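You operate a simulated robot arm through the tools that you are given. There is no shell and no other tool. Be economical: measure what you need, move in short steps, check, and stop when the job is done.

You are at the controls of a simulated two-armed robot. One attempt, no reset.

## Task
Seal the blue entry box: door shut, door screw and both gland nuts tight.
Fine: tight is where the yellow lines meet; shut the door before its screw.

The check looks at the end state, three seconds after you hand in, the way a careful person would. Anything else that was tipped, shoved, dropped, spilled or broken makes it a failure. Lids that push on must go on centred and level and be pressed home; caps that screw on are set level and turned clockwise until they are tight.

## Robot
Two 6-joint arms with two-finger grippers on one trunk, on a base that drives. Base frame: it is fixed to the floor where the robot stands at the start and does not move with it; the origin is under the middle of the robot, x ahead of it, y to its left, z up. Lengths are in mm, angles in degrees, forces in N, time in s.
The left shoulder is at the start at [70, 176, 1290], the right one opposite. With the tool pointing down near the work surface each hand reaches from about 480 to 800 mm from the robot's upright axis, wherever it stands, measured 20 degrees to its own side. Places, roughly: door screw [600, 100, 1300]; entry box door [700, 0, 1200]; gold gland nut [900, 100, 1000]; silver gland nut [800, -100, 1000]. Payload 2.45 kg a hand.
The tool frame of a hand sits at the grasp point between the pads (the TCP): z along the fingers, y along the line on which they close. The tips reach 26 mm beyond it. Largest opening 96 mm; the body of the gripper starts 69 mm behind the TCP.
Orientation is that of the tool frame in the base frame, as a unit quaternion [x, y, z, w]. With the fingers straight down and closing along the base's y, the tool's x points along the base's -x, its y along +y and its z along -z.

## Interface
- The arms move only by the tool send_rows. It takes "left_targets", "right_targets" or both (then of equal length, played together; a hand with none holds still); each is a list of rows, each a list of 7 numbers: the shift along the tool's x, y, z in units of 500 mm (1.0 is 500 mm), then the turn, a rotation vector about the tool's x, y, z in units of 120 degrees (1.0 is 120 degrees), then the closure, from 0 (fully open) to 1 (shut). In form: [[tx, ty, tz, rx, ry, rz, jaw], ...]. A call has 1 to 12 rows; each row is the pose to reach, as a shift and turn from the pose commanded when the call began, along the tool's axes at that moment. A call with a number of a shift or a turn outside -1 to 1 is refused whole. Each row takes 0.2 s and may step no farther than 50 mm and 8.6 degrees from the row before; otherwise, or with a gripper value out of range, the whole call is refused. Where a pose cannot be reached the arm comes as near as it can. A force on the tool above 40 N (or 10 N above the force at the start of the call, whichever is more), or a blocked arm, ends the call early, and 0.2 s more pass. Each finger halts on what it meets, pressing with about 20 N; the grip force reading is that of the motor and also rises with nothing between the fingers. The clock runs only during rows and for 0.2 s after the last one: add rows that repeat a pose to give the fingers time. The reply holds the time, the measured pose of the TCP, the force on the tool along the base axes, the opening and the grip force, in the units named above and with some noise, with the torque about the TCP (base axes, N m) and any sound that the robot's microphone picked up.
- Cameras (640 x 400 px; columns grow to the right, rows downward): "scene" is now at [141.2, 3.8, 1618.6]; the picture's right is [0.05, -1.00, 0.00], its down [-0.49, -0.02, -0.87] and it looks along [0.87, 0.04, -0.49] (base axes); focal length 272 px, centre (320, 200). "left" rides on the left gripper at [82, -3, -98] in its tool frame; the picture's right is [0.04, 1.00, 0.00], its down [-0.73, 0.03, -0.68] and it looks along [-0.68, 0.03, 0.73] (tool axes); focal length 256 px, centre (320, 200). "right" rides on the right gripper at [82, 3, -98] in its tool frame; the picture's right is [-0.04, 1.00, 0.00], its down [-0.73, -0.03, -0.68] and it looks along [-0.68, -0.03, 0.73] (tool axes); focal length 256 px, centre (320, 200). There is no depth. A picture from a camera that has moved, and an enlarged one, comes with that camera's place and axes in the base frame and with its lens.
- snapshot(camera): a new picture of that camera. The clock stands still meanwhile.
- lift_body(by): slides the trunk up (or, below 0, down) by that many mm; the arms and the scene camera ride with it, the base frame stays. It gives what a move gives, with no picture.
- base_move(legs): drives the robot by 1 to 6 legs, each [ahead, left, turn to the left] in mm, mm and degrees, along the robot's own axes; the way and the turn of a leg run together, so that a leg with both is an arc; at most 1500 mm and 180 degrees a leg. The arms and the cameras ride along, it lands a little off, and it stops where it bumps. It gives what a move gives.
- pan_tilt(pan, tilt): turns the head with the scene camera to pan (to the left, within 86 degrees either way) and tilt (down, from -29 to 69), counted from straight ahead of the robot. It gives what a move gives.
- inspect(camera, box): a new picture of the part [left, top, right, bottom] of that camera's present view, enlarged. The clock stands still meanwhile.
- hand_in(): hands the job in; it is judged then, once.

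Work in short steps. Places have to be worked out from the pictures, the camera data and where the tool is seen: move nearer, look again, correct. Check each grasp and each placing, and mend what went wrong. You have 120 turns and 100 pictures in all, those below and enlarged ones among them. Open the grippers and draw the arms clear of the work before you hand the job in, unless the task says otherwise; then end with one line.

The tools are called after "Call:" as name(argument=value, ...) on one line, values as JSON. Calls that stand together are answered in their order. send_rows: Moves the arms, as the interface text tells. Its arguments: {"type":"object","properties":{"left_targets":{"type":"array","items":{"type":"array","items":{"type":"number"}}},"right_targets":{"type":"array","items":{"type":"array","items":{"type":"number"}}}},"required":[]} The other tools are called the same way: lift_body (by) slides the trunk up or down; base_move (legs) drives the base; pan_tilt (pan, tilt) turns the head that bears the scene camera; snapshot (camera) takes a picture; inspect (camera, box) takes an enlarged picture of a part of a camera's view; hand_in () hands the job in.

At the start:

```text
t: 0.0
left_position: [571.9, 297.0, 1468.9]
left_tool_rot: [0.0, 1.0, 0.0, 0.0]
left_wrist_force: [0.4, -0.8, 0.3]
left_wrist_torque: [0.0, 0.02, 0.0]
left_finger_gap: 95.9
left_grasp_force: 0.1
right_position: [620.5, -188.0, 1446.1]
right_tool_rot: [0.001, 1.0, -0.001, 0.0]
right_wrist_force: [-0.6, -1.1, 0.0]
right_wrist_torque: [-0.02, 0.0, -0.02]
right_finger_gap: 96.3
right_grasp_force: 0.1
trunk travel left (down, up): [-775.0, 65.0]
robot x, y, heading: [-0.5, -0.5, 0.0]
head pan, tilt: [2.7, 29.3]
```

scene: 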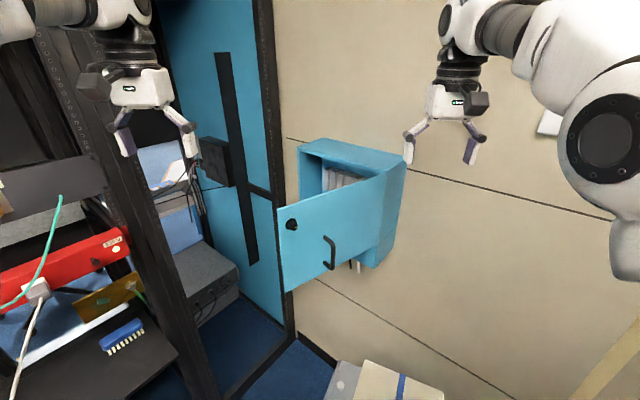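
right: 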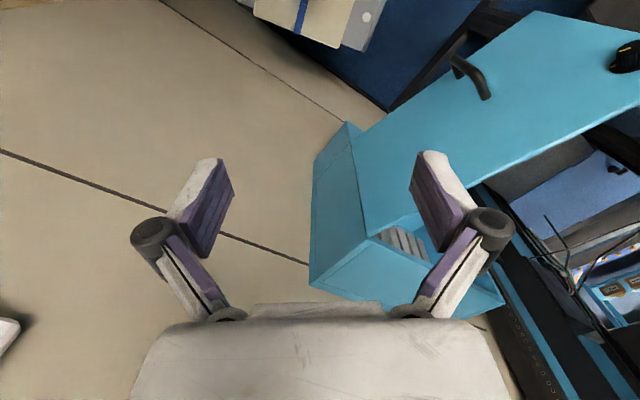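
left: 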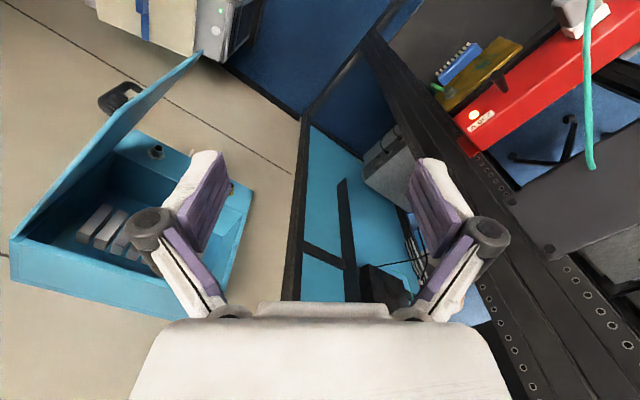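

I see the box on the wall with its door open, hinged on its right side. I'll look closer from the scene camera.

Call:
inspect(camera="scene", box=[250, 110, 450, 310])

Call:
inspect(camera="left", box=[0, 40, 300, 340])

```text
2.00 times, centred on (350, 210) of scene
camera zoom: at [141.2, 3.8, 1618.6], right [0.05, -1.0, 0.0], down [-0.49, -0.02, -0.87], along [0.87, 0.04, -0.49], focal length 545 px, centre (260, 180)
```

zoom: 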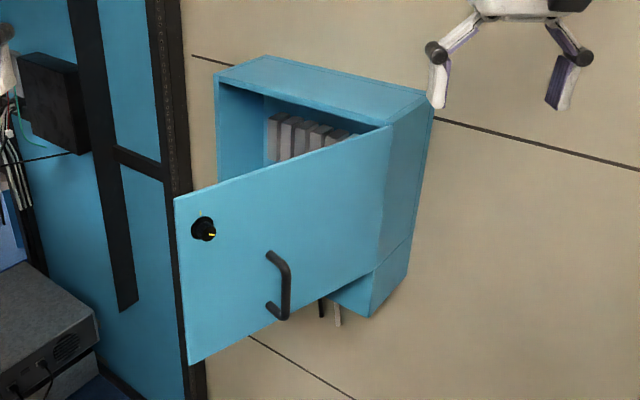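

```text
1.33 times, centred on (150, 190) of left
camera zoom: at [490.9, 293.7, 1566.8], right [-0.04, 1.0, 0.0], down [0.73, 0.03, 0.68], along [0.68, 0.03, -0.73], focal length 341 px, centre (547, 213)
```

zoom: 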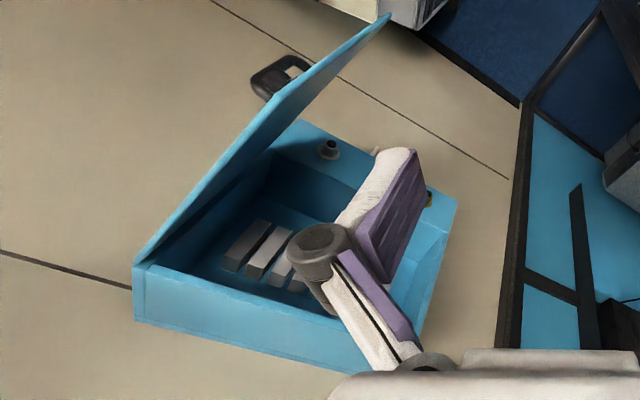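

Triangulating, the box front runs from hinge edge (798,-136) to about (945,108), facing (-0.86,0.51), with the door about 70° open. I'll look at the rack on the left and at the space lower down before moving.

Call:
pan_tilt(pan=35, tilt=40)

Call:
snapshot(camera="scene")

Call:
pan_tilt(pan=-20, tilt=50)

Call:
snapshot(camera="scene")

```text
t: 1.0
left_position: [571.6, 297.2, 1469.1]
left_tool_rot: [0.0, 1.0, -0.001, 0.0]
left_wrist_force: [1.6, 0.1, 0.2]
left_wrist_torque: [0.01, 0.03, -0.02]
left_finger_gap: 96.0
left_grasp_force: 0.0
right_position: [620.2, -188.3, 1444.6]
right_tool_rot: [0.0, 1.0, 0.0, 0.0]
right_wrist_force: [0.1, 0.5, 0.3]
right_wrist_torque: [0.01, -0.01, -0.02]
right_finger_gap: 95.9
right_grasp_force: 0.1
trunk travel left (down, up): [-775.0, 65.0]
robot x, y, heading: [0.5, -2.0, -0.1]
head pan, tilt: [35.0, 40.0]
```

```text
94 pictures are left
camera scene: at [120.2, 48.1, 1602.1], right [0.57, -0.82, 0.0], down [-0.53, -0.37, -0.77], along [0.63, 0.44, -0.64], focal length 272 px, centre (320, 200)
```

scene: 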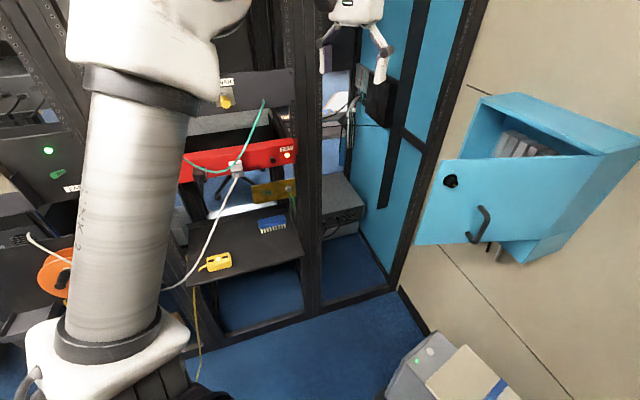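

```text
t: 2.2
left_position: [572.8, 297.0, 1468.2]
left_tool_rot: [0.0, 1.0, 0.0, 0.0]
left_wrist_force: [-0.6, 0.4, 0.3]
left_wrist_torque: [0.06, -0.01, -0.02]
left_finger_gap: 96.2
left_grasp_force: 0.0
right_position: [619.6, -189.1, 1445.4]
right_tool_rot: [0.0, 1.0, 0.0, 0.001]
right_wrist_force: [-0.2, -0.3, 0.8]
right_wrist_torque: [0.01, 0.01, 0.0]
right_finger_gap: 96.0
right_grasp_force: 0.1
trunk travel left (down, up): [-775.0, 65.0]
robot x, y, heading: [0.8, -1.7, 0.1]
head pan, tilt: [-20.0, 50.0]
```

```text
93 pictures are left
camera scene: at [122.9, -26.8, 1587.9], right [-0.34, -0.94, 0.0], down [-0.72, 0.26, -0.64], along [0.6, -0.22, -0.77], focal length 272 px, centre (320, 200)
```

scene: 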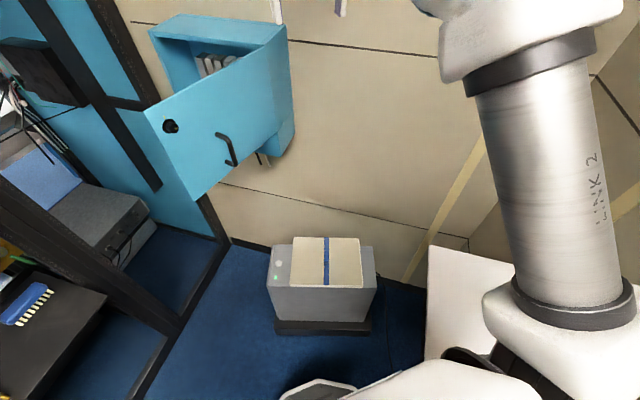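

The rack is on the left and a floor device is ahead to the right, so I'll keep clear of both. I'll turn about 30° right and shift left, to face the box squarely.

Call:
base_move(legs=[[0, 0, -30], [-63, 310, 0]])

Call:
pan_tilt(pan=5, tilt=25)

Call:
snapshot(camera="scene")

```text
t: 5.9
left_position: [747.4, 261.2, 1469.3]
left_tool_rot: [0.265, 0.964, 0.0, -0.001]
left_wrist_force: [-0.3, 1.4, -0.6]
left_wrist_torque: [0.01, -0.01, 0.0]
left_finger_gap: 96.2
left_grasp_force: 0.0
right_position: [540.1, -181.1, 1444.7]
right_tool_rot: [0.266, 0.964, 0.001, 0.0]
right_wrist_force: [-0.6, -0.7, 0.0]
right_wrist_torque: [0.0, 0.01, 0.01]
right_finger_gap: 95.9
right_grasp_force: 0.0
trunk travel left (down, up): [-775.0, 65.0]
robot x, y, heading: [108.7, 301.3, -30.8]
head pan, tilt: [-20.0, 50.0]
```

```text
t: 6.8
left_position: [749.5, 263.5, 1467.8]
left_tool_rot: [0.266, 0.964, 0.0, 0.0]
left_wrist_force: [0.1, 0.3, 0.0]
left_wrist_torque: [-0.03, -0.01, 0.02]
left_finger_gap: 95.8
left_grasp_force: 0.1
right_position: [540.7, -177.0, 1445.2]
right_tool_rot: [0.266, 0.964, 0.0, 0.0]
right_wrist_force: [-0.1, 0.8, -0.2]
right_wrist_torque: [-0.03, 0.01, -0.02]
right_finger_gap: 96.2
right_grasp_force: 0.0
trunk travel left (down, up): [-775.0, 65.0]
robot x, y, heading: [105.4, 302.9, -30.8]
head pan, tilt: [5.0, 25.0]
```

```text
92 pictures are left
camera scene: at [232.4, 234.9, 1625.3], right [-0.44, -0.9, 0.0], down [-0.38, 0.18, -0.91], along [0.81, -0.4, -0.42], focal length 272 px, centre (320, 200)
```

scene: 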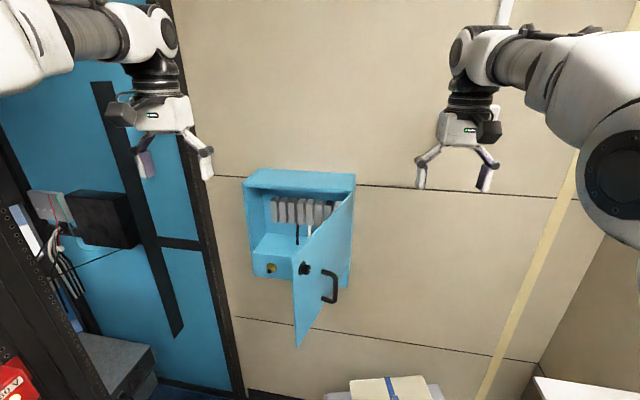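

Call:
inspect(camera="scene", box=[235, 155, 365, 355])

```text
2.00 times, centred on (300, 255) of scene
camera zoom: at [232.4, 234.9, 1625.3], right [-0.44, -0.9, 0.0], down [-0.38, 0.18, -0.91], along [0.81, -0.4, -0.42], focal length 545 px, centre (360, 90)
```

zoom: 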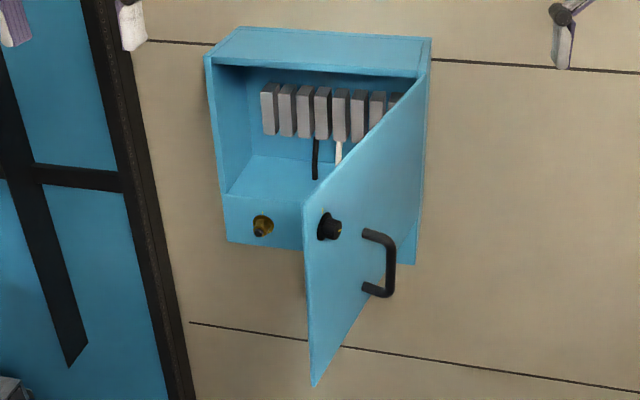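

The gold gland faces forward on the lower panel, so a forward-pointing tool should suit all of the work. I'll swing the left tool to point forward with jaws shut, putting it above and to the right of the open door, and shift the right hand out of the way.

Call:
send_rows(left_targets=[[0, 0, 0, 0, -0.0682, 0, 1], [0, -0.04, 0, 0, -0.1364, 0, 1], [0, -0.08, 0, 0, -0.2046, 0, 1], [0, -0.12, 0, 0, -0.2728, 0, 1], [0, -0.16, 0, 0, -0.341, 0, 1], [0, -0.2, 0, 0, -0.4092, 0, 1], [0, -0.24, 0, 0, -0.4774, 0, 1], [0, -0.28, 0, 0, -0.5456, 0, 1], [0, -0.32, 0, 0, -0.6138, 0, 1], [0, -0.36, 0, 0, -0.682, 0, 1], [0, -0.4, 0, 0, -0.75, 0, 1], [0, -0.4, 0, 0, -0.75, 0, 1]], right_targets=[[0.02, -0.04, 0, 0, 0, 0, 0.2], [0.04, -0.08, 0, 0, 0, 0, 0.2], [0.06, -0.12, 0, 0, 0, 0, 0.2], [0.08, -0.16, 0, 0, 0, 0, 0.2], [0.1, -0.2, 0, 0, 0, 0, 0.2], [0.12, -0.24, 0, 0, 0, 0, 0.2], [0.14, -0.28, 0, 0, 0, 0, 0.2], [0.16, -0.32, 0, 0, 0, 0, 0.2], [0.18, -0.36, 0, 0, 0, 0, 0.2], [0.2, -0.4, 0, 0, 0, 0, 0.2], [0.2, -0.4, 0, 0, 0, 0, 0.2], [0.2, -0.4, 0, 0, 0, 0, 0.2]])

Call:
snapshot(camera="scene")

```text
t: 9.3
left_position: [736.9, 58.1, 1491.2]
left_tool_rot: [0.217, 0.725, -0.241, 0.608]
left_wrist_force: [0.4, -0.5, 0.8]
left_wrist_torque: [0.01, 0.03, 0.0]
left_finger_gap: 0.0
left_grasp_force: 20.0
left hand out of reach, approached as far as the arm can: row 4, 5, 6, 7, 8, 9, 10, 11, 12
right_position: [352.6, -300.7, 1446.4]
right_tool_rot: [0.266, 0.964, 0.0, 0.0]
right_wrist_force: [0.6, -0.4, -0.1]
right_wrist_torque: [0.03, -0.02, 0.0]
right_finger_gap: 76.7
right_grasp_force: 0.1
trunk travel left (down, up): [-775.0, 65.0]
robot x, y, heading: [106.0, 301.7, -30.6]
head pan, tilt: [5.0, 25.0]
```

```text
90 pictures are left
camera scene: at [226.3, 225.7, 1618.3], right [-0.53, -0.85, 0.0], down [-0.42, 0.26, -0.87], along [0.74, -0.46, -0.49], focal length 272 px, centre (320, 200)
```

scene: 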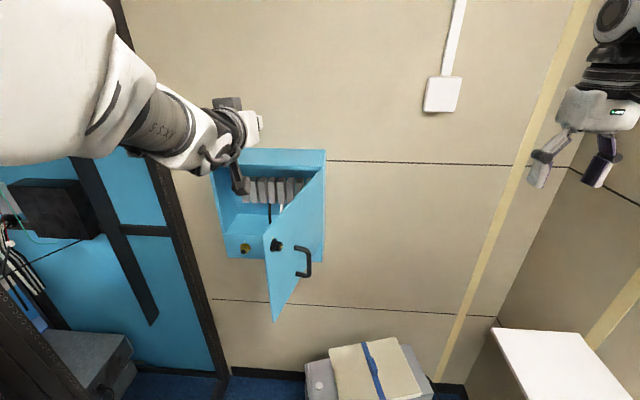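

The commanded pose was too close in, so the hand settled about 90 mm further forward. I'll command it forward and to the right, staying above the door top.

Call:
send_rows(left_targets=[[0, 0, 0.08, 0, 0, 0, 1], [0, -0.05, 0.16, 0, 0, 0, 1], [0, -0.12, 0.2, 0, 0, 0, 1], [0, -0.19, 0.22, 0, 0, 0, 1], [0, -0.26, 0.22, 0, 0, 0, 1], [0, -0.26, 0.22, 0, 0, 0, 1]])

```text
t: 10.9
left_position: [803.8, -48.4, 1528.0]
left_tool_rot: [0.222, 0.718, -0.246, 0.612]
left_wrist_force: [0.1, -0.7, -0.6]
left_wrist_torque: [0.02, -0.01, -0.01]
left_finger_gap: 0.2
left_grasp_force: 20.0
left hand out of reach, approached as far as the arm can: row 1, 2, 3, 4, 5, 6
right_position: [352.9, -301.2, 1445.9]
right_tool_rot: [0.266, 0.964, 0.0, 0.0]
right_wrist_force: [-0.2, 0.5, 0.0]
right_wrist_torque: [-0.03, 0.03, 0.04]
right_finger_gap: 76.7
right_grasp_force: 0.2
trunk travel left (down, up): [-775.0, 65.0]
robot x, y, heading: [104.5, 301.9, -30.8]
head pan, tilt: [5.0, 25.0]
stopped in row 6 (left hand): the arm was blocked; the commanded pose is now the measured one
```

The reply says blocked, with the hand higher and further on than intended. I'll look before going on.

Call:
snapshot(camera="scene")

Call:
snapshot(camera="left")

```text
89 pictures are left
camera scene: at [232.6, 233.8, 1625.3], right [-0.44, -0.9, 0.0], down [-0.38, 0.18, -0.91], along [0.82, -0.4, -0.42], focal length 272 px, centre (320, 200)
```

scene: 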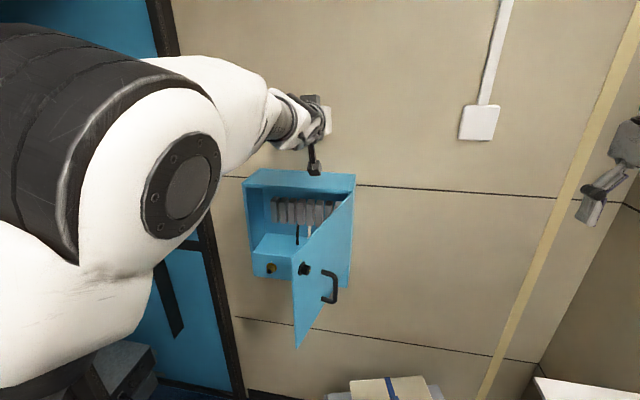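

```text
88 pictures are left
camera left: at [713.4, 12.0, 1460.3], right [0.62, 0.78, -0.12], down [-0.39, 0.43, 0.81], along [0.68, -0.45, 0.57], focal length 256 px, centre (320, 200)
```

left: 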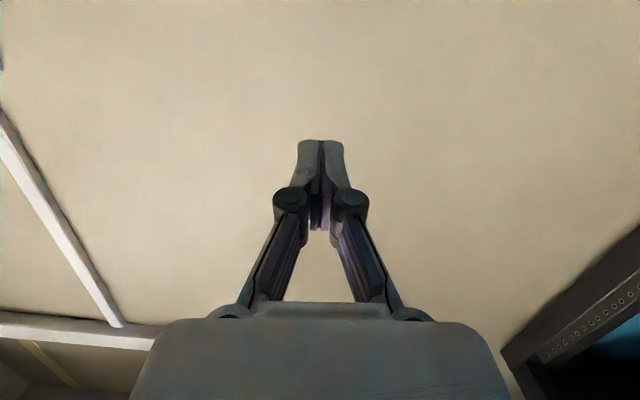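

The horizontal-tool reach window seems to lie further out than where I stand, so I'll back the robot off 130 mm.

Call:
base_move(legs=[[-130, 0, 0]])

```text
t: 12.2
left_position: [694.4, 18.8, 1525.8]
left_tool_rot: [0.222, 0.719, -0.245, 0.611]
left_wrist_force: [0.3, 0.0, 0.3]
left_wrist_torque: [0.01, 0.01, -0.03]
left_finger_gap: 0.2
left_grasp_force: 19.7
right_position: [242.5, -233.2, 1445.9]
right_tool_rot: [0.265, 0.964, 0.0, -0.002]
right_wrist_force: [0.6, -0.3, -0.5]
right_wrist_torque: [0.03, 0.04, -0.02]
right_finger_gap: 76.8
right_grasp_force: 0.2
trunk travel left (down, up): [-775.0, 65.0]
robot x, y, heading: [-6.2, 364.9, -30.6]
head pan, tilt: [5.0, 25.0]
```

Hand is at (694,19,1526), pointing about along heading -39°. I'll move it to the outer side of the door at about (589,11), still above the door top.

Call:
send_rows(left_targets=[[0.011, -0.047, -0.051, 0, 0, 0, 1], [0.022, -0.095, -0.101, 0, 0, 0, 1], [0.032, -0.142, -0.152, 0, 0, 0, 1], [0.032, -0.142, -0.152, 0, 0, 0, 1]])

```text
t: 13.4
left_position: [654.7, 54.5, 1549.4]
left_tool_rot: [0.197, 0.724, -0.26, 0.607]
left_wrist_force: [0.6, 0.1, 0.2]
left_wrist_torque: [-0.02, 0.03, -0.01]
left_finger_gap: 0.0
left_grasp_force: 20.3
left hand out of reach, approached as far as the arm can: row 2, 3, 4
right_position: [242.6, -233.6, 1446.5]
right_tool_rot: [0.265, 0.964, 0.001, 0.0]
right_wrist_force: [0.4, -1.0, 0.3]
right_wrist_torque: [-0.03, 0.01, 0.01]
right_finger_gap: 76.7
right_grasp_force: 0.1
trunk travel left (down, up): [-775.0, 65.0]
robot x, y, heading: [-6.3, 367.3, -30.7]
head pan, tilt: [5.0, 25.0]
stopped in row 4 (left hand): the arm was blocked; the commanded pose is now the measured one
```

Still too folded, so I'll back off another 130 mm and use the base for forward motion later.

Call:
base_move(legs=[[-130, 0, 0]])

```text
t: 14.7
left_position: [540.7, 118.4, 1546.8]
left_tool_rot: [0.198, 0.725, -0.26, 0.607]
left_wrist_force: [0.7, 0.5, -0.1]
left_wrist_torque: [0.01, 0.01, -0.02]
left_finger_gap: 0.0
left_grasp_force: 20.0
right_position: [127.6, -166.5, 1444.9]
right_tool_rot: [0.266, 0.964, 0.001, -0.002]
right_wrist_force: [0.6, 0.6, -0.6]
right_wrist_torque: [0.01, 0.01, -0.04]
right_finger_gap: 76.9
right_grasp_force: 0.2
trunk travel left (down, up): [-775.0, 65.0]
robot x, y, heading: [-121.5, 435.7, -30.9]
head pan, tilt: [5.0, 25.0]
```

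Now I'll level the tool at heading -30°, move to (603,27) outside the door, and descend in stages.

Call:
send_rows(left_targets=[[-0.006, -0.023, 0.07, -0.022, -0.022, 0.02, 1], [-0.012, -0.046, 0.14, -0.044, -0.045, 0.041, 1], [-0.018, -0.069, 0.209, -0.066, -0.067, 0.061, 1], [0.067, -0.057, 0.22, -0.066, -0.067, 0.061, 1], [0.152, -0.045, 0.231, -0.066, -0.067, 0.061, 1], [0.237, -0.033, 0.242, -0.066, -0.067, 0.061, 1], [0.237, -0.033, 0.242, -0.066, -0.067, 0.061, 1]])

Call:
snapshot(camera="scene")

```text
t: 16.5
left_position: [647.0, 61.7, 1432.6]
left_tool_rot: [0.153, 0.691, -0.184, 0.682]
left_wrist_force: [0.6, -0.2, -0.5]
left_wrist_torque: [0.0, 0.01, 0.02]
left_finger_gap: 0.0
left_grasp_force: 20.1
left hand out of reach, approached as far as the arm can: row 1, 5, 6, 7
right_position: [125.9, -164.6, 1447.3]
right_tool_rot: [0.267, 0.964, 0.0, 0.0]
right_wrist_force: [0.0, 0.8, 0.7]
right_wrist_torque: [0.01, 0.03, 0.02]
right_finger_gap: 76.6
right_grasp_force: 0.0
trunk travel left (down, up): [-775.0, 65.0]
robot x, y, heading: [-120.7, 433.5, -30.8]
head pan, tilt: [5.0, 25.0]
stopped in row 7 (left hand): the arm was blocked; the commanded pose is now the measured one
```

```text
87 pictures are left
camera scene: at [4.1, 370.4, 1625.5], right [-0.44, -0.9, 0.0], down [-0.38, 0.18, -0.91], along [0.82, -0.4, -0.42], focal length 272 px, centre (320, 200)
```

scene: 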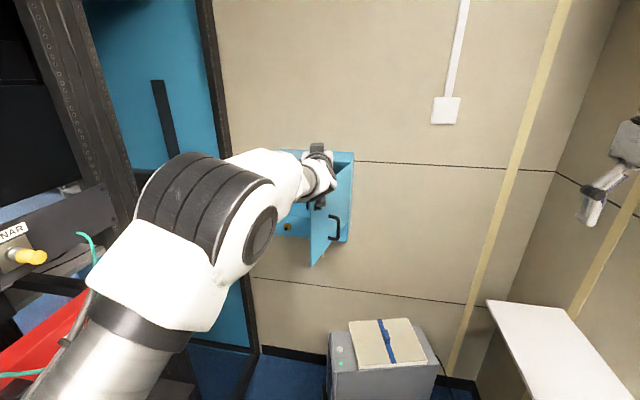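

The arm is awkward here, so I'll use the base and lift as the positioner. I'll back off 130 mm to clear the door's free edge, then lower the trunk so the hand sits at about door mid-height.

Call:
base_move(legs=[[-140, 0, 0]])

Call:
lift_body(by=-190)

Call:
snapshot(camera="scene")

```text
t: 17.9
left_position: [528.9, 131.4, 1431.1]
left_tool_rot: [0.155, 0.691, -0.184, 0.682]
left_wrist_force: [0.1, 0.3, -0.1]
left_wrist_torque: [0.01, -0.02, -0.02]
left_finger_gap: 0.0
left_grasp_force: 19.7
right_position: [9.0, -93.8, 1445.3]
right_tool_rot: [0.266, 0.964, 0.001, -0.002]
right_wrist_force: [-0.2, -0.3, -0.5]
right_wrist_torque: [0.01, 0.01, 0.03]
right_finger_gap: 76.9
right_grasp_force: 0.1
trunk travel left (down, up): [-775.0, 65.0]
robot x, y, heading: [-243.8, 508.2, -30.8]
head pan, tilt: [5.0, 25.0]
```

```text
t: 19.9
left_position: [525.7, 134.2, 1243.3]
left_tool_rot: [0.153, 0.69, -0.183, 0.683]
left_wrist_force: [0.9, 0.5, 0.5]
left_wrist_torque: [0.01, -0.02, -0.02]
left_finger_gap: 0.0
left_grasp_force: 20.6
right_position: [4.7, -93.3, 1256.1]
right_tool_rot: [0.266, 0.964, 0.0, -0.001]
right_wrist_force: [0.8, 0.1, -0.1]
right_wrist_torque: [0.0, -0.02, -0.01]
right_finger_gap: 76.8
right_grasp_force: 0.0
trunk travel left (down, up): [-585.0, 255.0]
robot x, y, heading: [-239.5, 508.6, -31.1]
head pan, tilt: [5.0, 25.0]
```

```text
86 pictures are left
camera scene: at [-115.8, 441.2, 1435.5], right [-0.44, -0.9, 0.0], down [-0.38, 0.18, -0.91], along [0.82, -0.39, -0.42], focal length 272 px, centre (320, 200)
```

scene: 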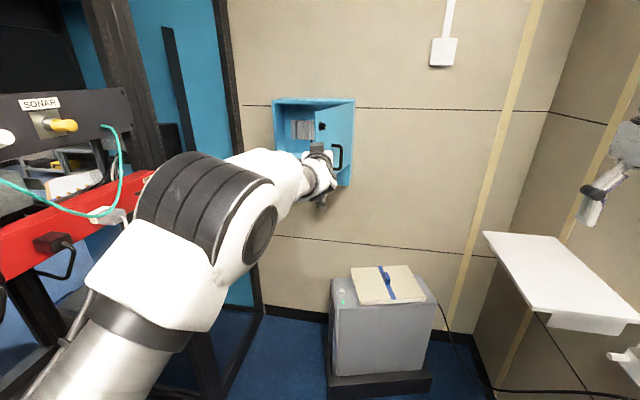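

The tool is now level. Driving right 60 mm then ahead 135 mm should bring the fingers alongside the outer face of the door.

Call:
base_move(legs=[[0, -65, 0], [135, 0, 0]])

Call:
inspect(camera="scene", box=[220, 50, 420, 250])

Call:
snapshot(camera="left")

```text
t: 21.9
left_position: [610.8, 11.6, 1243.0]
left_tool_rot: [0.153, 0.69, -0.184, 0.683]
left_wrist_force: [-0.1, 0.5, -0.5]
left_wrist_torque: [0.01, -0.04, -0.02]
left_finger_gap: 0.0
left_grasp_force: 20.5
right_position: [88.9, -216.1, 1256.7]
right_tool_rot: [0.266, 0.964, 0.0, 0.001]
right_wrist_force: [-0.4, 0.2, 0.7]
right_wrist_torque: [-0.03, 0.01, 0.02]
right_finger_gap: 77.0
right_grasp_force: 0.1
trunk travel left (down, up): [-585.0, 255.0]
robot x, y, heading: [-159.9, 380.8, -31.0]
head pan, tilt: [5.0, 25.0]
```

```text
2.00 times, centred on (320, 150) of scene
camera zoom: at [-32.1, 318.3, 1435.6], right [-0.43, -0.9, 0.0], down [-0.38, 0.18, -0.91], along [0.82, -0.39, -0.42], focal length 545 px, centre (320, 300)
```

zoom: 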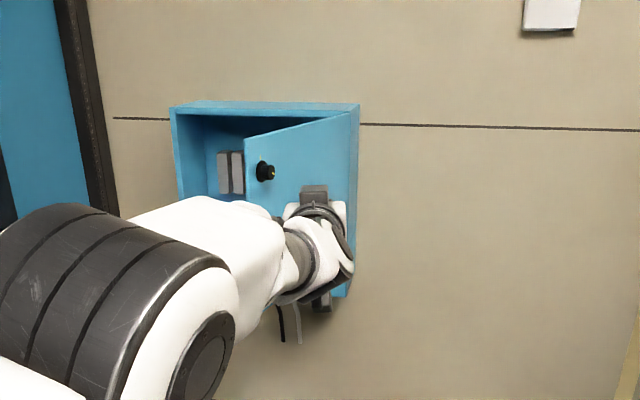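

```text
84 pictures are left
camera left: at [520.4, 50.1, 1161.6], right [0.46, 0.88, -0.08], down [-0.57, 0.37, 0.73], along [0.68, -0.29, 0.68], focal length 256 px, centre (320, 200)
```

left: 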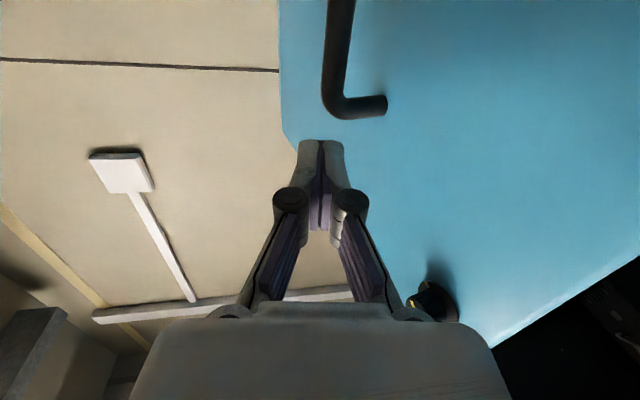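

The fingers lie between the knob and the handle on the outer face. I'll sweep the door along its arc with short base legs.

Call:
base_move(legs=[[0, 40, 0], [34, 66, 0], [57, 53, 0]])

Call:
inspect(camera="scene", box=[220, 50, 420, 250])

Call:
snapshot(camera="left")

```text
t: 24.0
left_position: [771.9, 104.4, 1242.5]
left_tool_rot: [0.151, 0.691, -0.182, 0.683]
left_wrist_force: [1.3, 0.0, -0.7]
left_wrist_torque: [-0.02, -0.02, -0.07]
left_finger_gap: 0.2
left_grasp_force: 19.9
right_position: [252.4, -123.1, 1255.9]
right_tool_rot: [0.264, 0.965, 0.0, 0.0]
right_wrist_force: [0.4, -0.4, -1.0]
right_wrist_torque: [-0.02, 0.07, 0.02]
right_finger_gap: 76.7
right_grasp_force: 0.0
trunk travel left (down, up): [-585.0, 255.0]
robot x, y, heading: [1.5, 475.7, -30.7]
head pan, tilt: [5.0, 25.0]
```

```text
2.00 times, centred on (320, 150) of scene
camera zoom: at [129.8, 410.4, 1435.3], right [-0.43, -0.9, 0.0], down [-0.38, 0.18, -0.91], along [0.82, -0.39, -0.42], focal length 545 px, centre (320, 300)
```

zoom: 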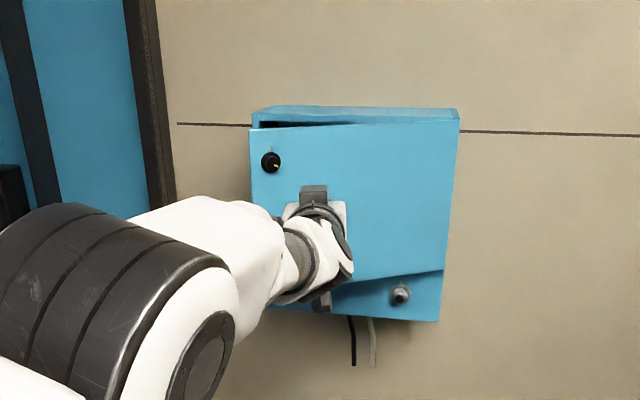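

```text
82 pictures are left
camera left: at [683.1, 144.4, 1160.5], right [0.46, 0.89, -0.08], down [-0.57, 0.37, 0.73], along [0.68, -0.29, 0.68], focal length 256 px, centre (320, 200)
```

left: 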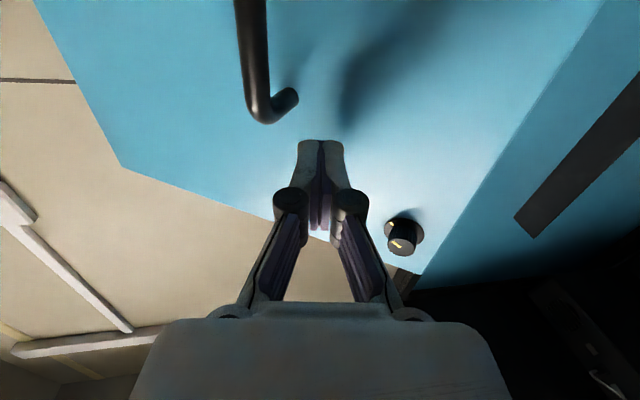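

The door is nearly shut. I'll continue mostly ahead in small steps, checking force.

Call:
base_move(legs=[[45, 12, 0]])

Call:
inspect(camera="scene", box=[220, 50, 420, 250])

```text
t: 24.9
left_position: [814.8, 93.9, 1245.2]
left_tool_rot: [0.151, 0.69, -0.182, 0.684]
left_wrist_force: [-0.4, 0.1, 0.1]
left_wrist_torque: [0.0, 0.03, 0.01]
left_finger_gap: 0.2
left_grasp_force: 20.0
right_position: [294.1, -136.4, 1257.9]
right_tool_rot: [0.263, 0.965, 0.002, 0.001]
right_wrist_force: [-0.5, 0.0, 0.0]
right_wrist_torque: [0.0, -0.03, 0.03]
right_finger_gap: 76.6
right_grasp_force: 0.0
trunk travel left (down, up): [-585.0, 255.0]
robot x, y, heading: [43.8, 461.7, -30.8]
head pan, tilt: [5.0, 25.0]
```

```text
2.00 times, centred on (320, 150) of scene
camera zoom: at [168.9, 398.1, 1435.9], right [-0.43, -0.9, 0.0], down [-0.38, 0.18, -0.91], along [0.82, -0.39, -0.42], focal length 545 px, centre (320, 300)
```

zoom: 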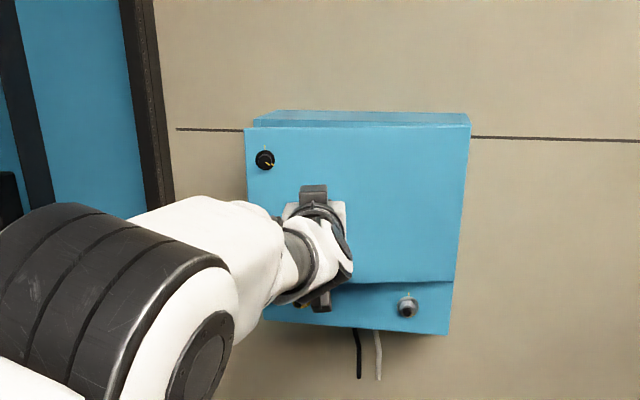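

A few degrees remain; I'll go on with 15 mm steps.

Call:
base_move(legs=[[15, 0, 0]])

Call:
snapshot(camera="left")

```text
t: 25.7
left_position: [827.5, 87.7, 1244.5]
left_tool_rot: [0.15, 0.69, -0.181, 0.684]
left_wrist_force: [-0.3, 0.5, -0.4]
left_wrist_torque: [0.01, 0.04, 0.02]
left_finger_gap: 0.0
left_grasp_force: 20.3
right_position: [307.1, -143.7, 1257.5]
right_tool_rot: [0.263, 0.965, -0.001, 0.0]
right_wrist_force: [0.9, -0.3, 0.0]
right_wrist_torque: [-0.04, -0.04, -0.01]
right_finger_gap: 76.7
right_grasp_force: 0.0
trunk travel left (down, up): [-585.0, 255.0]
robot x, y, heading: [55.7, 454.9, -30.8]
head pan, tilt: [5.0, 25.0]
```

```text
80 pictures are left
camera left: at [738.3, 126.6, 1162.3], right [0.46, 0.89, -0.08], down [-0.58, 0.37, 0.73], along [0.68, -0.28, 0.68], focal length 256 px, centre (320, 200)
```

left: 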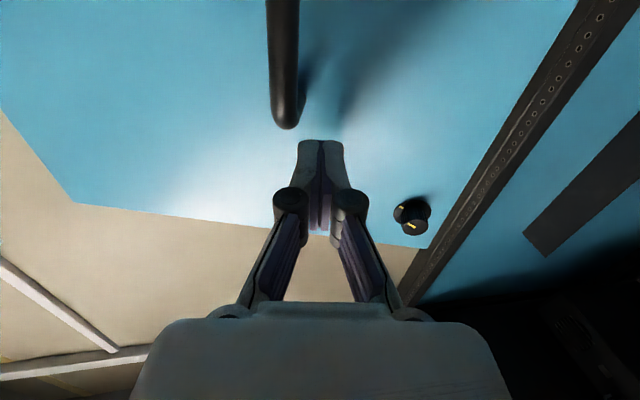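

Call:
base_move(legs=[[15, 0, 0]])

Call:
inspect(camera="scene", box=[240, 80, 360, 200])

```text
t: 26.4
left_position: [840.6, 81.1, 1245.2]
left_tool_rot: [0.151, 0.69, -0.181, 0.684]
left_wrist_force: [0.3, 0.7, 0.7]
left_wrist_torque: [-0.01, 0.02, 0.0]
left_finger_gap: 0.1
left_grasp_force: 19.9
right_position: [319.7, -150.7, 1256.9]
right_tool_rot: [0.264, 0.965, 0.0, 0.001]
right_wrist_force: [-0.8, 0.7, 0.9]
right_wrist_torque: [-0.01, -0.06, -0.02]
right_finger_gap: 76.7
right_grasp_force: 0.1
trunk travel left (down, up): [-585.0, 255.0]
robot x, y, heading: [72.4, 448.5, -30.4]
head pan, tilt: [5.0, 25.0]
```

```text
3.33 times, centred on (300, 140) of scene
camera zoom: at [195.5, 383.8, 1435.8], right [-0.43, -0.9, 0.0], down [-0.38, 0.18, -0.91], along [0.82, -0.39, -0.42], focal length 908 px, centre (387, 400)
```

zoom: 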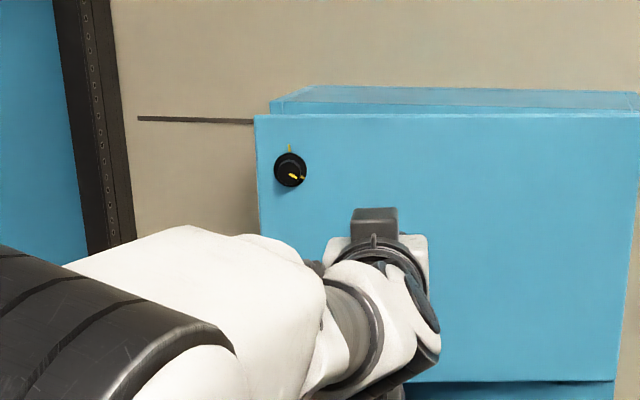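

The knob pointer is at about 4 o'clock and the door mark at 12. The door still stands slightly out, so I'll keep pushing.

Call:
base_move(legs=[[20, 0, 0]])

Call:
inspect(camera="scene", box=[240, 80, 360, 200])

```text
t: 27.2
left_position: [856.4, 69.8, 1245.4]
left_tool_rot: [0.149, 0.69, -0.181, 0.684]
left_wrist_force: [-0.1, 0.0, 0.5]
left_wrist_torque: [0.01, 0.01, -0.02]
left_finger_gap: 0.1
left_grasp_force: 19.4
right_position: [335.4, -160.1, 1259.3]
right_tool_rot: [0.264, 0.965, 0.0, 0.002]
right_wrist_force: [-0.5, 0.4, -0.4]
right_wrist_torque: [-0.02, -0.01, -0.02]
right_finger_gap: 76.6
right_grasp_force: 0.1
trunk travel left (down, up): [-585.0, 255.0]
robot x, y, heading: [91.6, 437.0, -30.5]
head pan, tilt: [5.0, 25.0]
```

```text
3.33 times, centred on (300, 140) of scene
camera zoom: at [212.0, 374.0, 1435.8], right [-0.43, -0.9, 0.0], down [-0.38, 0.18, -0.91], along [0.82, -0.39, -0.42], focal length 908 px, centre (387, 400)
```

zoom: 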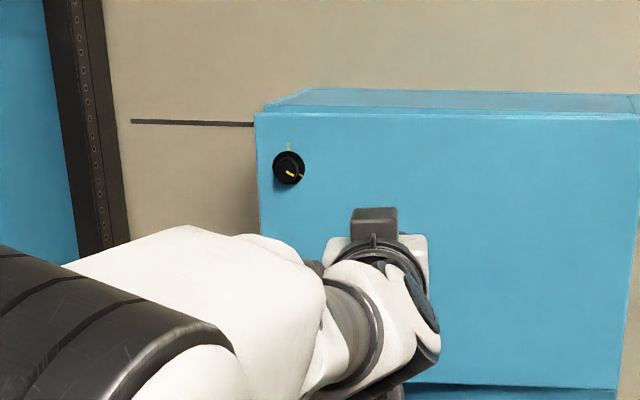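

Nearly flush. I'll do the last push with the arm, watching force.

Call:
send_rows(left_targets=[[0, 0, 0.01, 0, 0, 0, 1], [0, 0, 0.02, 0, 0, 0, 1], [0, 0, 0.03, 0, 0, 0, 1], [0, 0, 0.04, 0, 0, 0, 1], [0, 0, 0.05, 0, 0, 0, 1], [0, 0, 0.06, 0, 0, 0, 1]])

Call:
inspect(camera="scene", box=[240, 80, 360, 200])

```text
t: 28.6
left_position: [886.7, 54.8, 1243.2]
left_tool_rot: [0.151, 0.691, -0.182, 0.683]
left_wrist_force: [-0.8, -0.3, 0.0]
left_wrist_torque: [-0.02, 0.0, 0.0]
left_finger_gap: 0.0
left_grasp_force: 19.5
right_position: [339.3, -162.0, 1257.4]
right_tool_rot: [0.264, 0.965, 0.001, -0.001]
right_wrist_force: [-0.5, -0.1, 0.1]
right_wrist_torque: [0.02, -0.01, 0.0]
right_finger_gap: 76.8
right_grasp_force: 0.2
trunk travel left (down, up): [-585.0, 255.0]
robot x, y, heading: [86.1, 440.0, -30.5]
head pan, tilt: [5.0, 25.0]
```

```text
3.33 times, centred on (300, 140) of scene
camera zoom: at [215.3, 372.0, 1435.3], right [-0.43, -0.9, 0.0], down [-0.38, 0.18, -0.91], along [0.82, -0.39, -0.42], focal length 908 px, centre (387, 400)
```

zoom: 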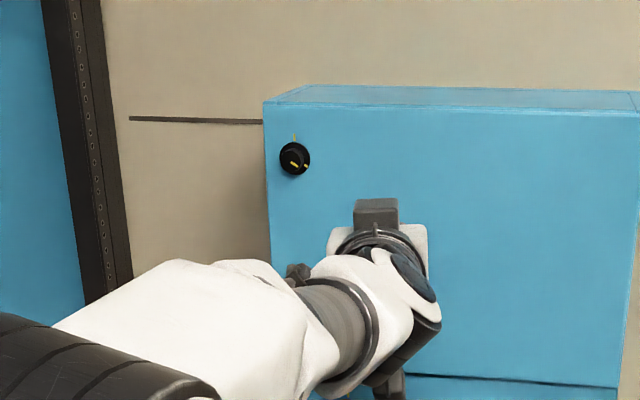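

It looks flush; I'll push on until I feel contact force to confirm.

Call:
send_rows(left_targets=[[0, 0, 0.008, 0, 0, 0, 1], [0, 0, 0.016, 0, 0, 0, 1], [0, 0, 0.024, 0, 0, 0, 1], [0, 0, 0.032, 0, 0, 0, 1], [0, 0, 0.04, 0, 0, 0, 1]])

Call:
snapshot(camera="left")

```text
t: 29.6
left_position: [892.9, 51.7, 1243.7]
left_tool_rot: [0.152, 0.691, -0.181, 0.683]
left_wrist_force: [-21.7, 15.1, -1.6]
left_wrist_torque: [0.07, 0.09, -0.09]
left_finger_gap: 0.0
left_grasp_force: 19.8
right_position: [332.2, -157.1, 1260.3]
right_tool_rot: [0.264, 0.965, 0.0, 0.003]
right_wrist_force: [-0.2, -0.4, -0.1]
right_wrist_torque: [0.05, 0.01, 0.01]
right_finger_gap: 76.7
right_grasp_force: 0.1
trunk travel left (down, up): [-585.0, 255.0]
robot x, y, heading: [91.1, 440.4, -30.6]
head pan, tilt: [5.0, 25.0]
stopped in row 4 (left hand): the force on the tool passed its limit at 46 N (the readings are from after the stop); the commanded pose is now the measured one
```

```text
76 pictures are left
camera left: at [802.0, 91.4, 1161.3], right [0.46, 0.88, -0.08], down [-0.57, 0.37, 0.73], along [0.68, -0.29, 0.68], focal length 256 px, centre (320, 200)
```

left: 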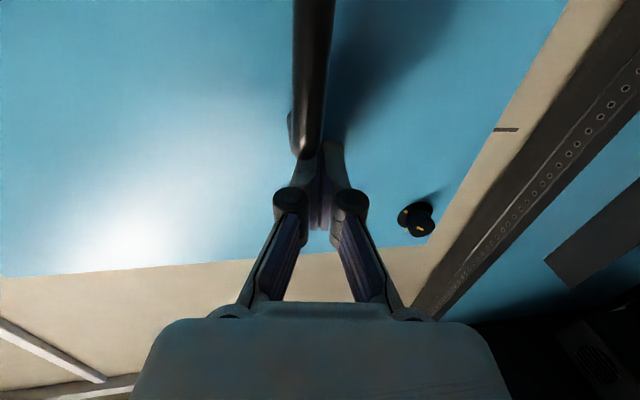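

Contact force of about 26 N rose along the box normal, so the door is shut. Triangulation puts the knob at about (955,106,1296). I'll draw back, open partly and face it.

Call:
send_rows(left_targets=[[0, 0, -0.08, 0, 0, 0, 1], [0, 0, -0.16, 0, 0, 0, 0.4], [-0.037, 0.059, -0.155, 0.0, 0, 0, 0.4], [-0.074, 0.118, -0.148, 0.042, 0, 0, 0.4], [-0.111, 0.177, -0.141, 0.083, 0, 0, 0.4], [-0.111, 0.177, -0.141, 0.083, 0, 0, 0.4]])

Call:
snapshot(camera="left")

Call:
snapshot(camera="scene")

```text
t: 31.0
left_position: [876.0, 160.7, 1293.8]
left_tool_rot: [0.213, 0.675, -0.24, 0.665]
left_wrist_force: [0.3, -0.5, -0.6]
left_wrist_torque: [0.01, 0.02, -0.01]
left_finger_gap: 57.9
left_grasp_force: 0.1
right_position: [337.1, -164.2, 1257.1]
right_tool_rot: [0.264, 0.965, 0.0, 0.0]
right_wrist_force: [0.2, -0.2, 0.5]
right_wrist_torque: [0.02, 0.0, 0.01]
right_finger_gap: 77.1
right_grasp_force: 0.0
trunk travel left (down, up): [-585.0, 255.0]
robot x, y, heading: [88.3, 443.2, -30.4]
head pan, tilt: [5.0, 25.0]
```

```text
75 pictures are left
camera left: at [793.8, 214.5, 1211.5], right [0.6, 0.79, -0.08], down [-0.5, 0.46, 0.73], along [0.62, -0.4, 0.68], focal length 256 px, centre (320, 200)
```

left: 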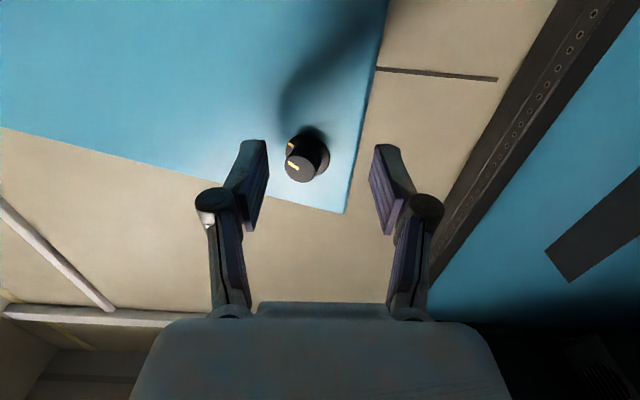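

```text
74 pictures are left
camera scene: at [214.8, 370.5, 1435.2], right [-0.43, -0.9, 0.0], down [-0.38, 0.18, -0.91], along [0.82, -0.39, -0.42], focal length 272 px, centre (320, 200)
```

scene: 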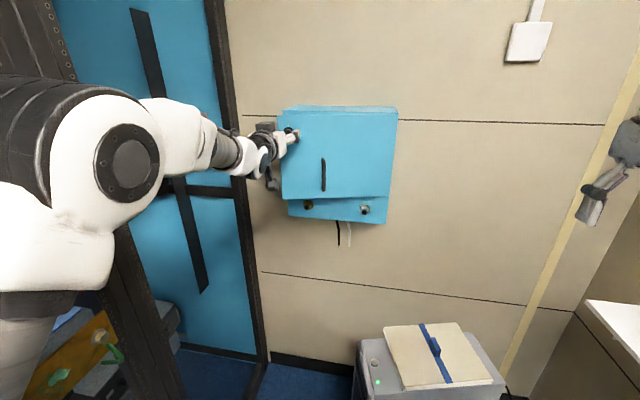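

Call:
inspect(camera="left", box=[240, 90, 400, 220])

Call:
inspect(camera="scene", box=[260, 90, 410, 250])

```text
3.08 times, centred on (320, 155) of left
camera zoom: at [793.8, 214.5, 1211.5], right [0.6, 0.79, -0.08], down [-0.5, 0.46, 0.73], along [0.62, -0.4, 0.68], focal length 788 px, centre (320, 338)
```

zoom: 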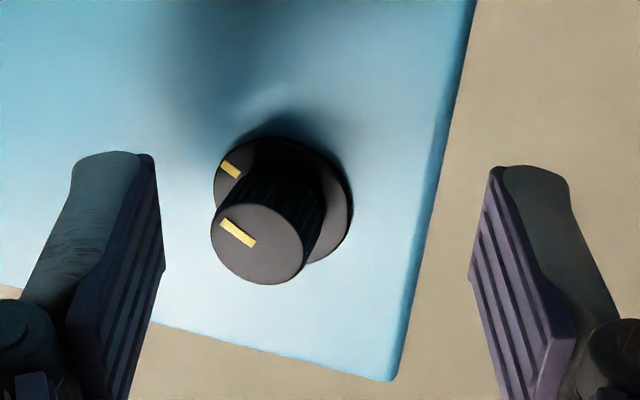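

```text
2.50 times, centred on (335, 170) of scene
camera zoom: at [214.8, 370.5, 1435.2], right [-0.43, -0.9, 0.0], down [-0.38, 0.18, -0.91], along [0.82, -0.39, -0.42], focal length 681 px, centre (282, 275)
```

zoom: 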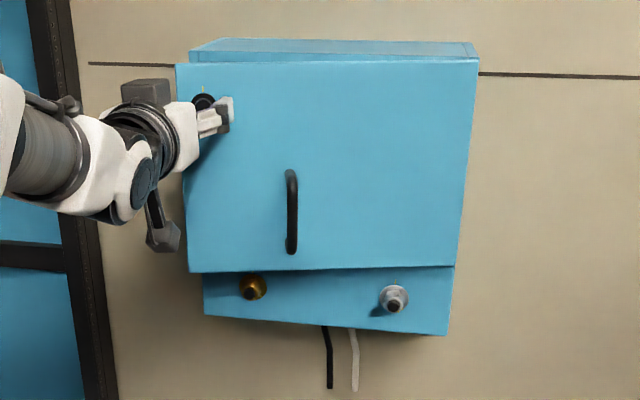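

The door swung back about 14°; the knob is now at (890,137,1301), 26 mm ahead of the TCP and slightly right and above. I'll straddle the knob with the open fingers and push the door shut with the fingertips, so I can turn the knob while holding it shut.

Call:
send_rows(left_targets=[[-0.014, -0.022, 0, 0, 0, 0, 0.5], [-0.014, -0.022, 0.02, 0, 0, 0, 0.5], [-0.014, -0.022, 0.04, 0, 0, 0, 0.5], [-0.014, -0.018, 0.06, 0, 0, 0, 0.5], [-0.014, -0.014, 0.08, 0, 0, 0, 0.5], [-0.014, -0.01, 0.1, 0, 0, 0, 0.5], [-0.014, -0.006, 0.12, 0, 0, 0, 0.5], [-0.014, -0.002, 0.14, 0, 0, 0, 0.5]])

Call:
inspect(camera="left", box=[220, 70, 420, 230])

```text
t: 32.8
left_position: [932.3, 117.9, 1298.0]
left_tool_rot: [0.211, 0.675, -0.239, 0.665]
left_wrist_force: [1.2, 0.3, 0.6]
left_wrist_torque: [0.01, -0.02, 0.02]
left_finger_gap: 48.0
left_grasp_force: 0.0
right_position: [336.9, -161.1, 1256.6]
right_tool_rot: [0.265, 0.964, 0.001, 0.0]
right_wrist_force: [-0.4, -0.3, -0.4]
right_wrist_torque: [0.0, -0.02, 0.02]
right_finger_gap: 77.0
right_grasp_force: 0.1
trunk travel left (down, up): [-585.0, 255.0]
robot x, y, heading: [89.2, 440.2, -30.8]
head pan, tilt: [5.0, 25.0]
```

```text
2.50 times, centred on (320, 150) of left
camera zoom: at [849.0, 172.4, 1215.7], right [0.6, 0.79, -0.08], down [-0.5, 0.46, 0.73], along [0.62, -0.4, 0.68], focal length 640 px, centre (320, 325)
```

zoom: 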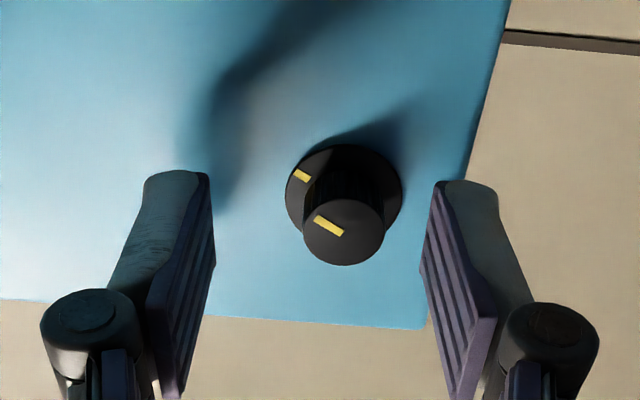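

The fingers straddle the knob; its head is about 6 mm left of centre and the flange about 10 mm beyond the tips. I'll centre, go in 8 mm and grip the head.

Call:
send_rows(left_targets=[[0, 0.011, 0.008, 0, 0, 0, 0.5], [0, 0.011, 0.016, 0, 0, 0, 0.6], [0, 0.011, 0.016, 0, 0, 0, 1], [0, 0.011, 0.016, 0, 0, 0, 1], [0, 0.011, 0.016, 0, 0, 0, 1]])

Call:
inspect(camera="left", box=[220, 70, 420, 230])

```text
t: 34.0
left_position: [938.8, 119.5, 1299.0]
left_tool_rot: [0.213, 0.674, -0.241, 0.665]
left_wrist_force: [-18.4, 6.8, -10.5]
left_wrist_torque: [0.27, 0.36, 0.03]
left_finger_gap: 16.6
left_grasp_force: 42.1
right_position: [333.9, -161.0, 1258.1]
right_tool_rot: [0.263, 0.965, 0.0, 0.003]
right_wrist_force: [0.3, -1.5, -0.6]
right_wrist_torque: [0.02, -0.01, -0.05]
right_finger_gap: 76.7
right_grasp_force: 0.0
trunk travel left (down, up): [-585.0, 255.0]
robot x, y, heading: [85.5, 438.3, -30.5]
head pan, tilt: [5.0, 25.0]
```

```text
2.50 times, centred on (320, 150) of left
camera zoom: at [856.1, 173.8, 1216.4], right [0.6, 0.79, -0.08], down [-0.5, 0.46, 0.73], along [0.62, -0.4, 0.68], focal length 640 px, centre (320, 325)
```

zoom: 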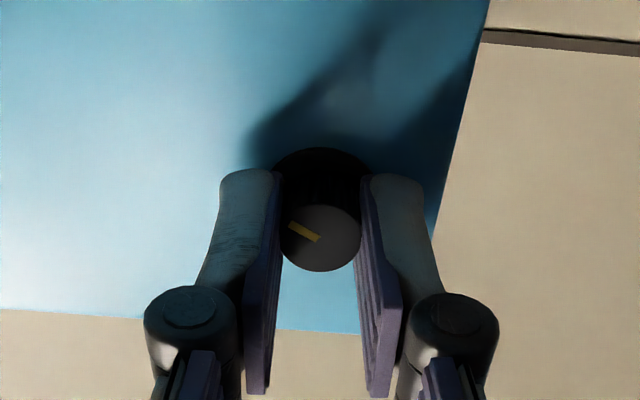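

Gripped at 16.6 mm. I'll push slightly further and view how the door sits.

Call:
send_rows(left_targets=[[0.006, 0, 0.006, 0, 0, 0, 1], [0.006, 0, 0.012, 0, 0, 0, 1], [0.006, 0, 0.016, 0, 0, 0, 1]])

Call:
inspect(camera="scene", box=[260, 90, 410, 250])

```text
t: 34.5
left_position: [937.6, 119.9, 1298.4]
left_tool_rot: [0.211, 0.673, -0.24, 0.667]
left_wrist_force: [-24.5, 13.4, -2.4]
left_wrist_torque: [-0.1, -0.18, 0.05]
left_finger_gap: 16.6
left_grasp_force: 42.0
right_position: [331.9, -157.1, 1260.9]
right_tool_rot: [0.264, 0.964, 0.0, 0.002]
right_wrist_force: [0.7, -1.0, -0.5]
right_wrist_torque: [-0.02, 0.01, -0.02]
right_finger_gap: 76.8
right_grasp_force: 0.1
trunk travel left (down, up): [-585.0, 255.0]
robot x, y, heading: [86.1, 439.1, -30.6]
head pan, tilt: [5.0, 25.0]
stopped in row 2 (left hand): the force on the tool passed its limit at 43 N (the readings are from after the stop); the commanded pose is now the measured one
```

```text
2.50 times, centred on (335, 170) of scene
camera zoom: at [207.2, 376.9, 1436.3], right [-0.43, -0.9, 0.0], down [-0.38, 0.18, -0.91], along [0.82, -0.39, -0.42], focal length 681 px, centre (282, 275)
```

zoom: 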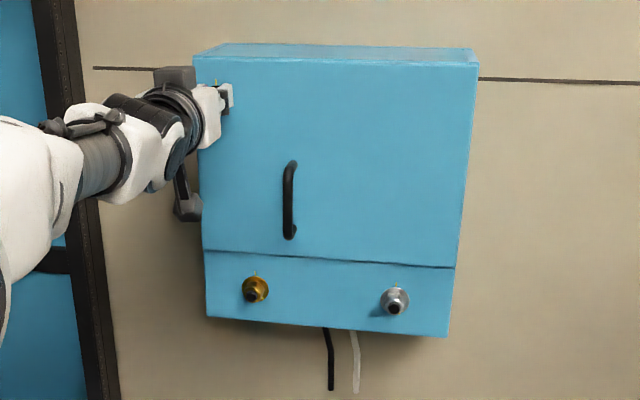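

The door is flush and held at about 28 N. Now I'll turn the knob clockwise (about +tool z).

Call:
send_rows(left_targets=[[0, 0, 0, 0, 0, 0.07, 1], [0, 0, 0, 0, 0, 0.14, 1], [0, 0, 0, 0, 0, 0.21, 1], [0, 0, 0, 0, 0, 0.28, 1], [0, 0, 0, 0, 0, 0.35, 1], [0, 0, 0, 0, 0, 0.42, 1]])

Call:
inspect(camera="left", box=[220, 70, 420, 230])

```text
t: 35.7
left_position: [936.7, 118.1, 1297.7]
left_tool_rot: [0.431, 0.56, 0.001, 0.707]
left_wrist_force: [-26.1, 10.4, -2.0]
left_wrist_torque: [0.29, 0.47, 0.45]
left_finger_gap: 16.5
left_grasp_force: 42.7
right_position: [330.1, -157.0, 1261.4]
right_tool_rot: [0.265, 0.964, -0.001, 0.003]
right_wrist_force: [-0.2, 0.0, -0.1]
right_wrist_torque: [-0.01, 0.01, 0.01]
right_finger_gap: 76.6
right_grasp_force: 0.1
trunk travel left (down, up): [-585.0, 255.0]
robot x, y, heading: [85.6, 438.6, -30.5]
head pan, tilt: [5.0, 25.0]
stopped in row 5 (left hand): the force on the tool passed its limit at 41 N (the readings are from after the stop); the commanded pose is now the measured one
```

```text
2.50 times, centred on (320, 150) of left
camera zoom: at [888.4, 214.6, 1230.6], right [0.49, 0.65, 0.58], down [-0.8, 0.08, 0.6], along [0.34, -0.76, 0.55], focal length 640 px, centre (320, 325)
```

zoom: 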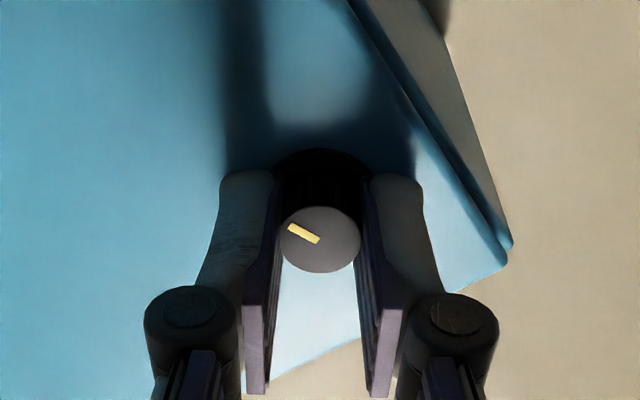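

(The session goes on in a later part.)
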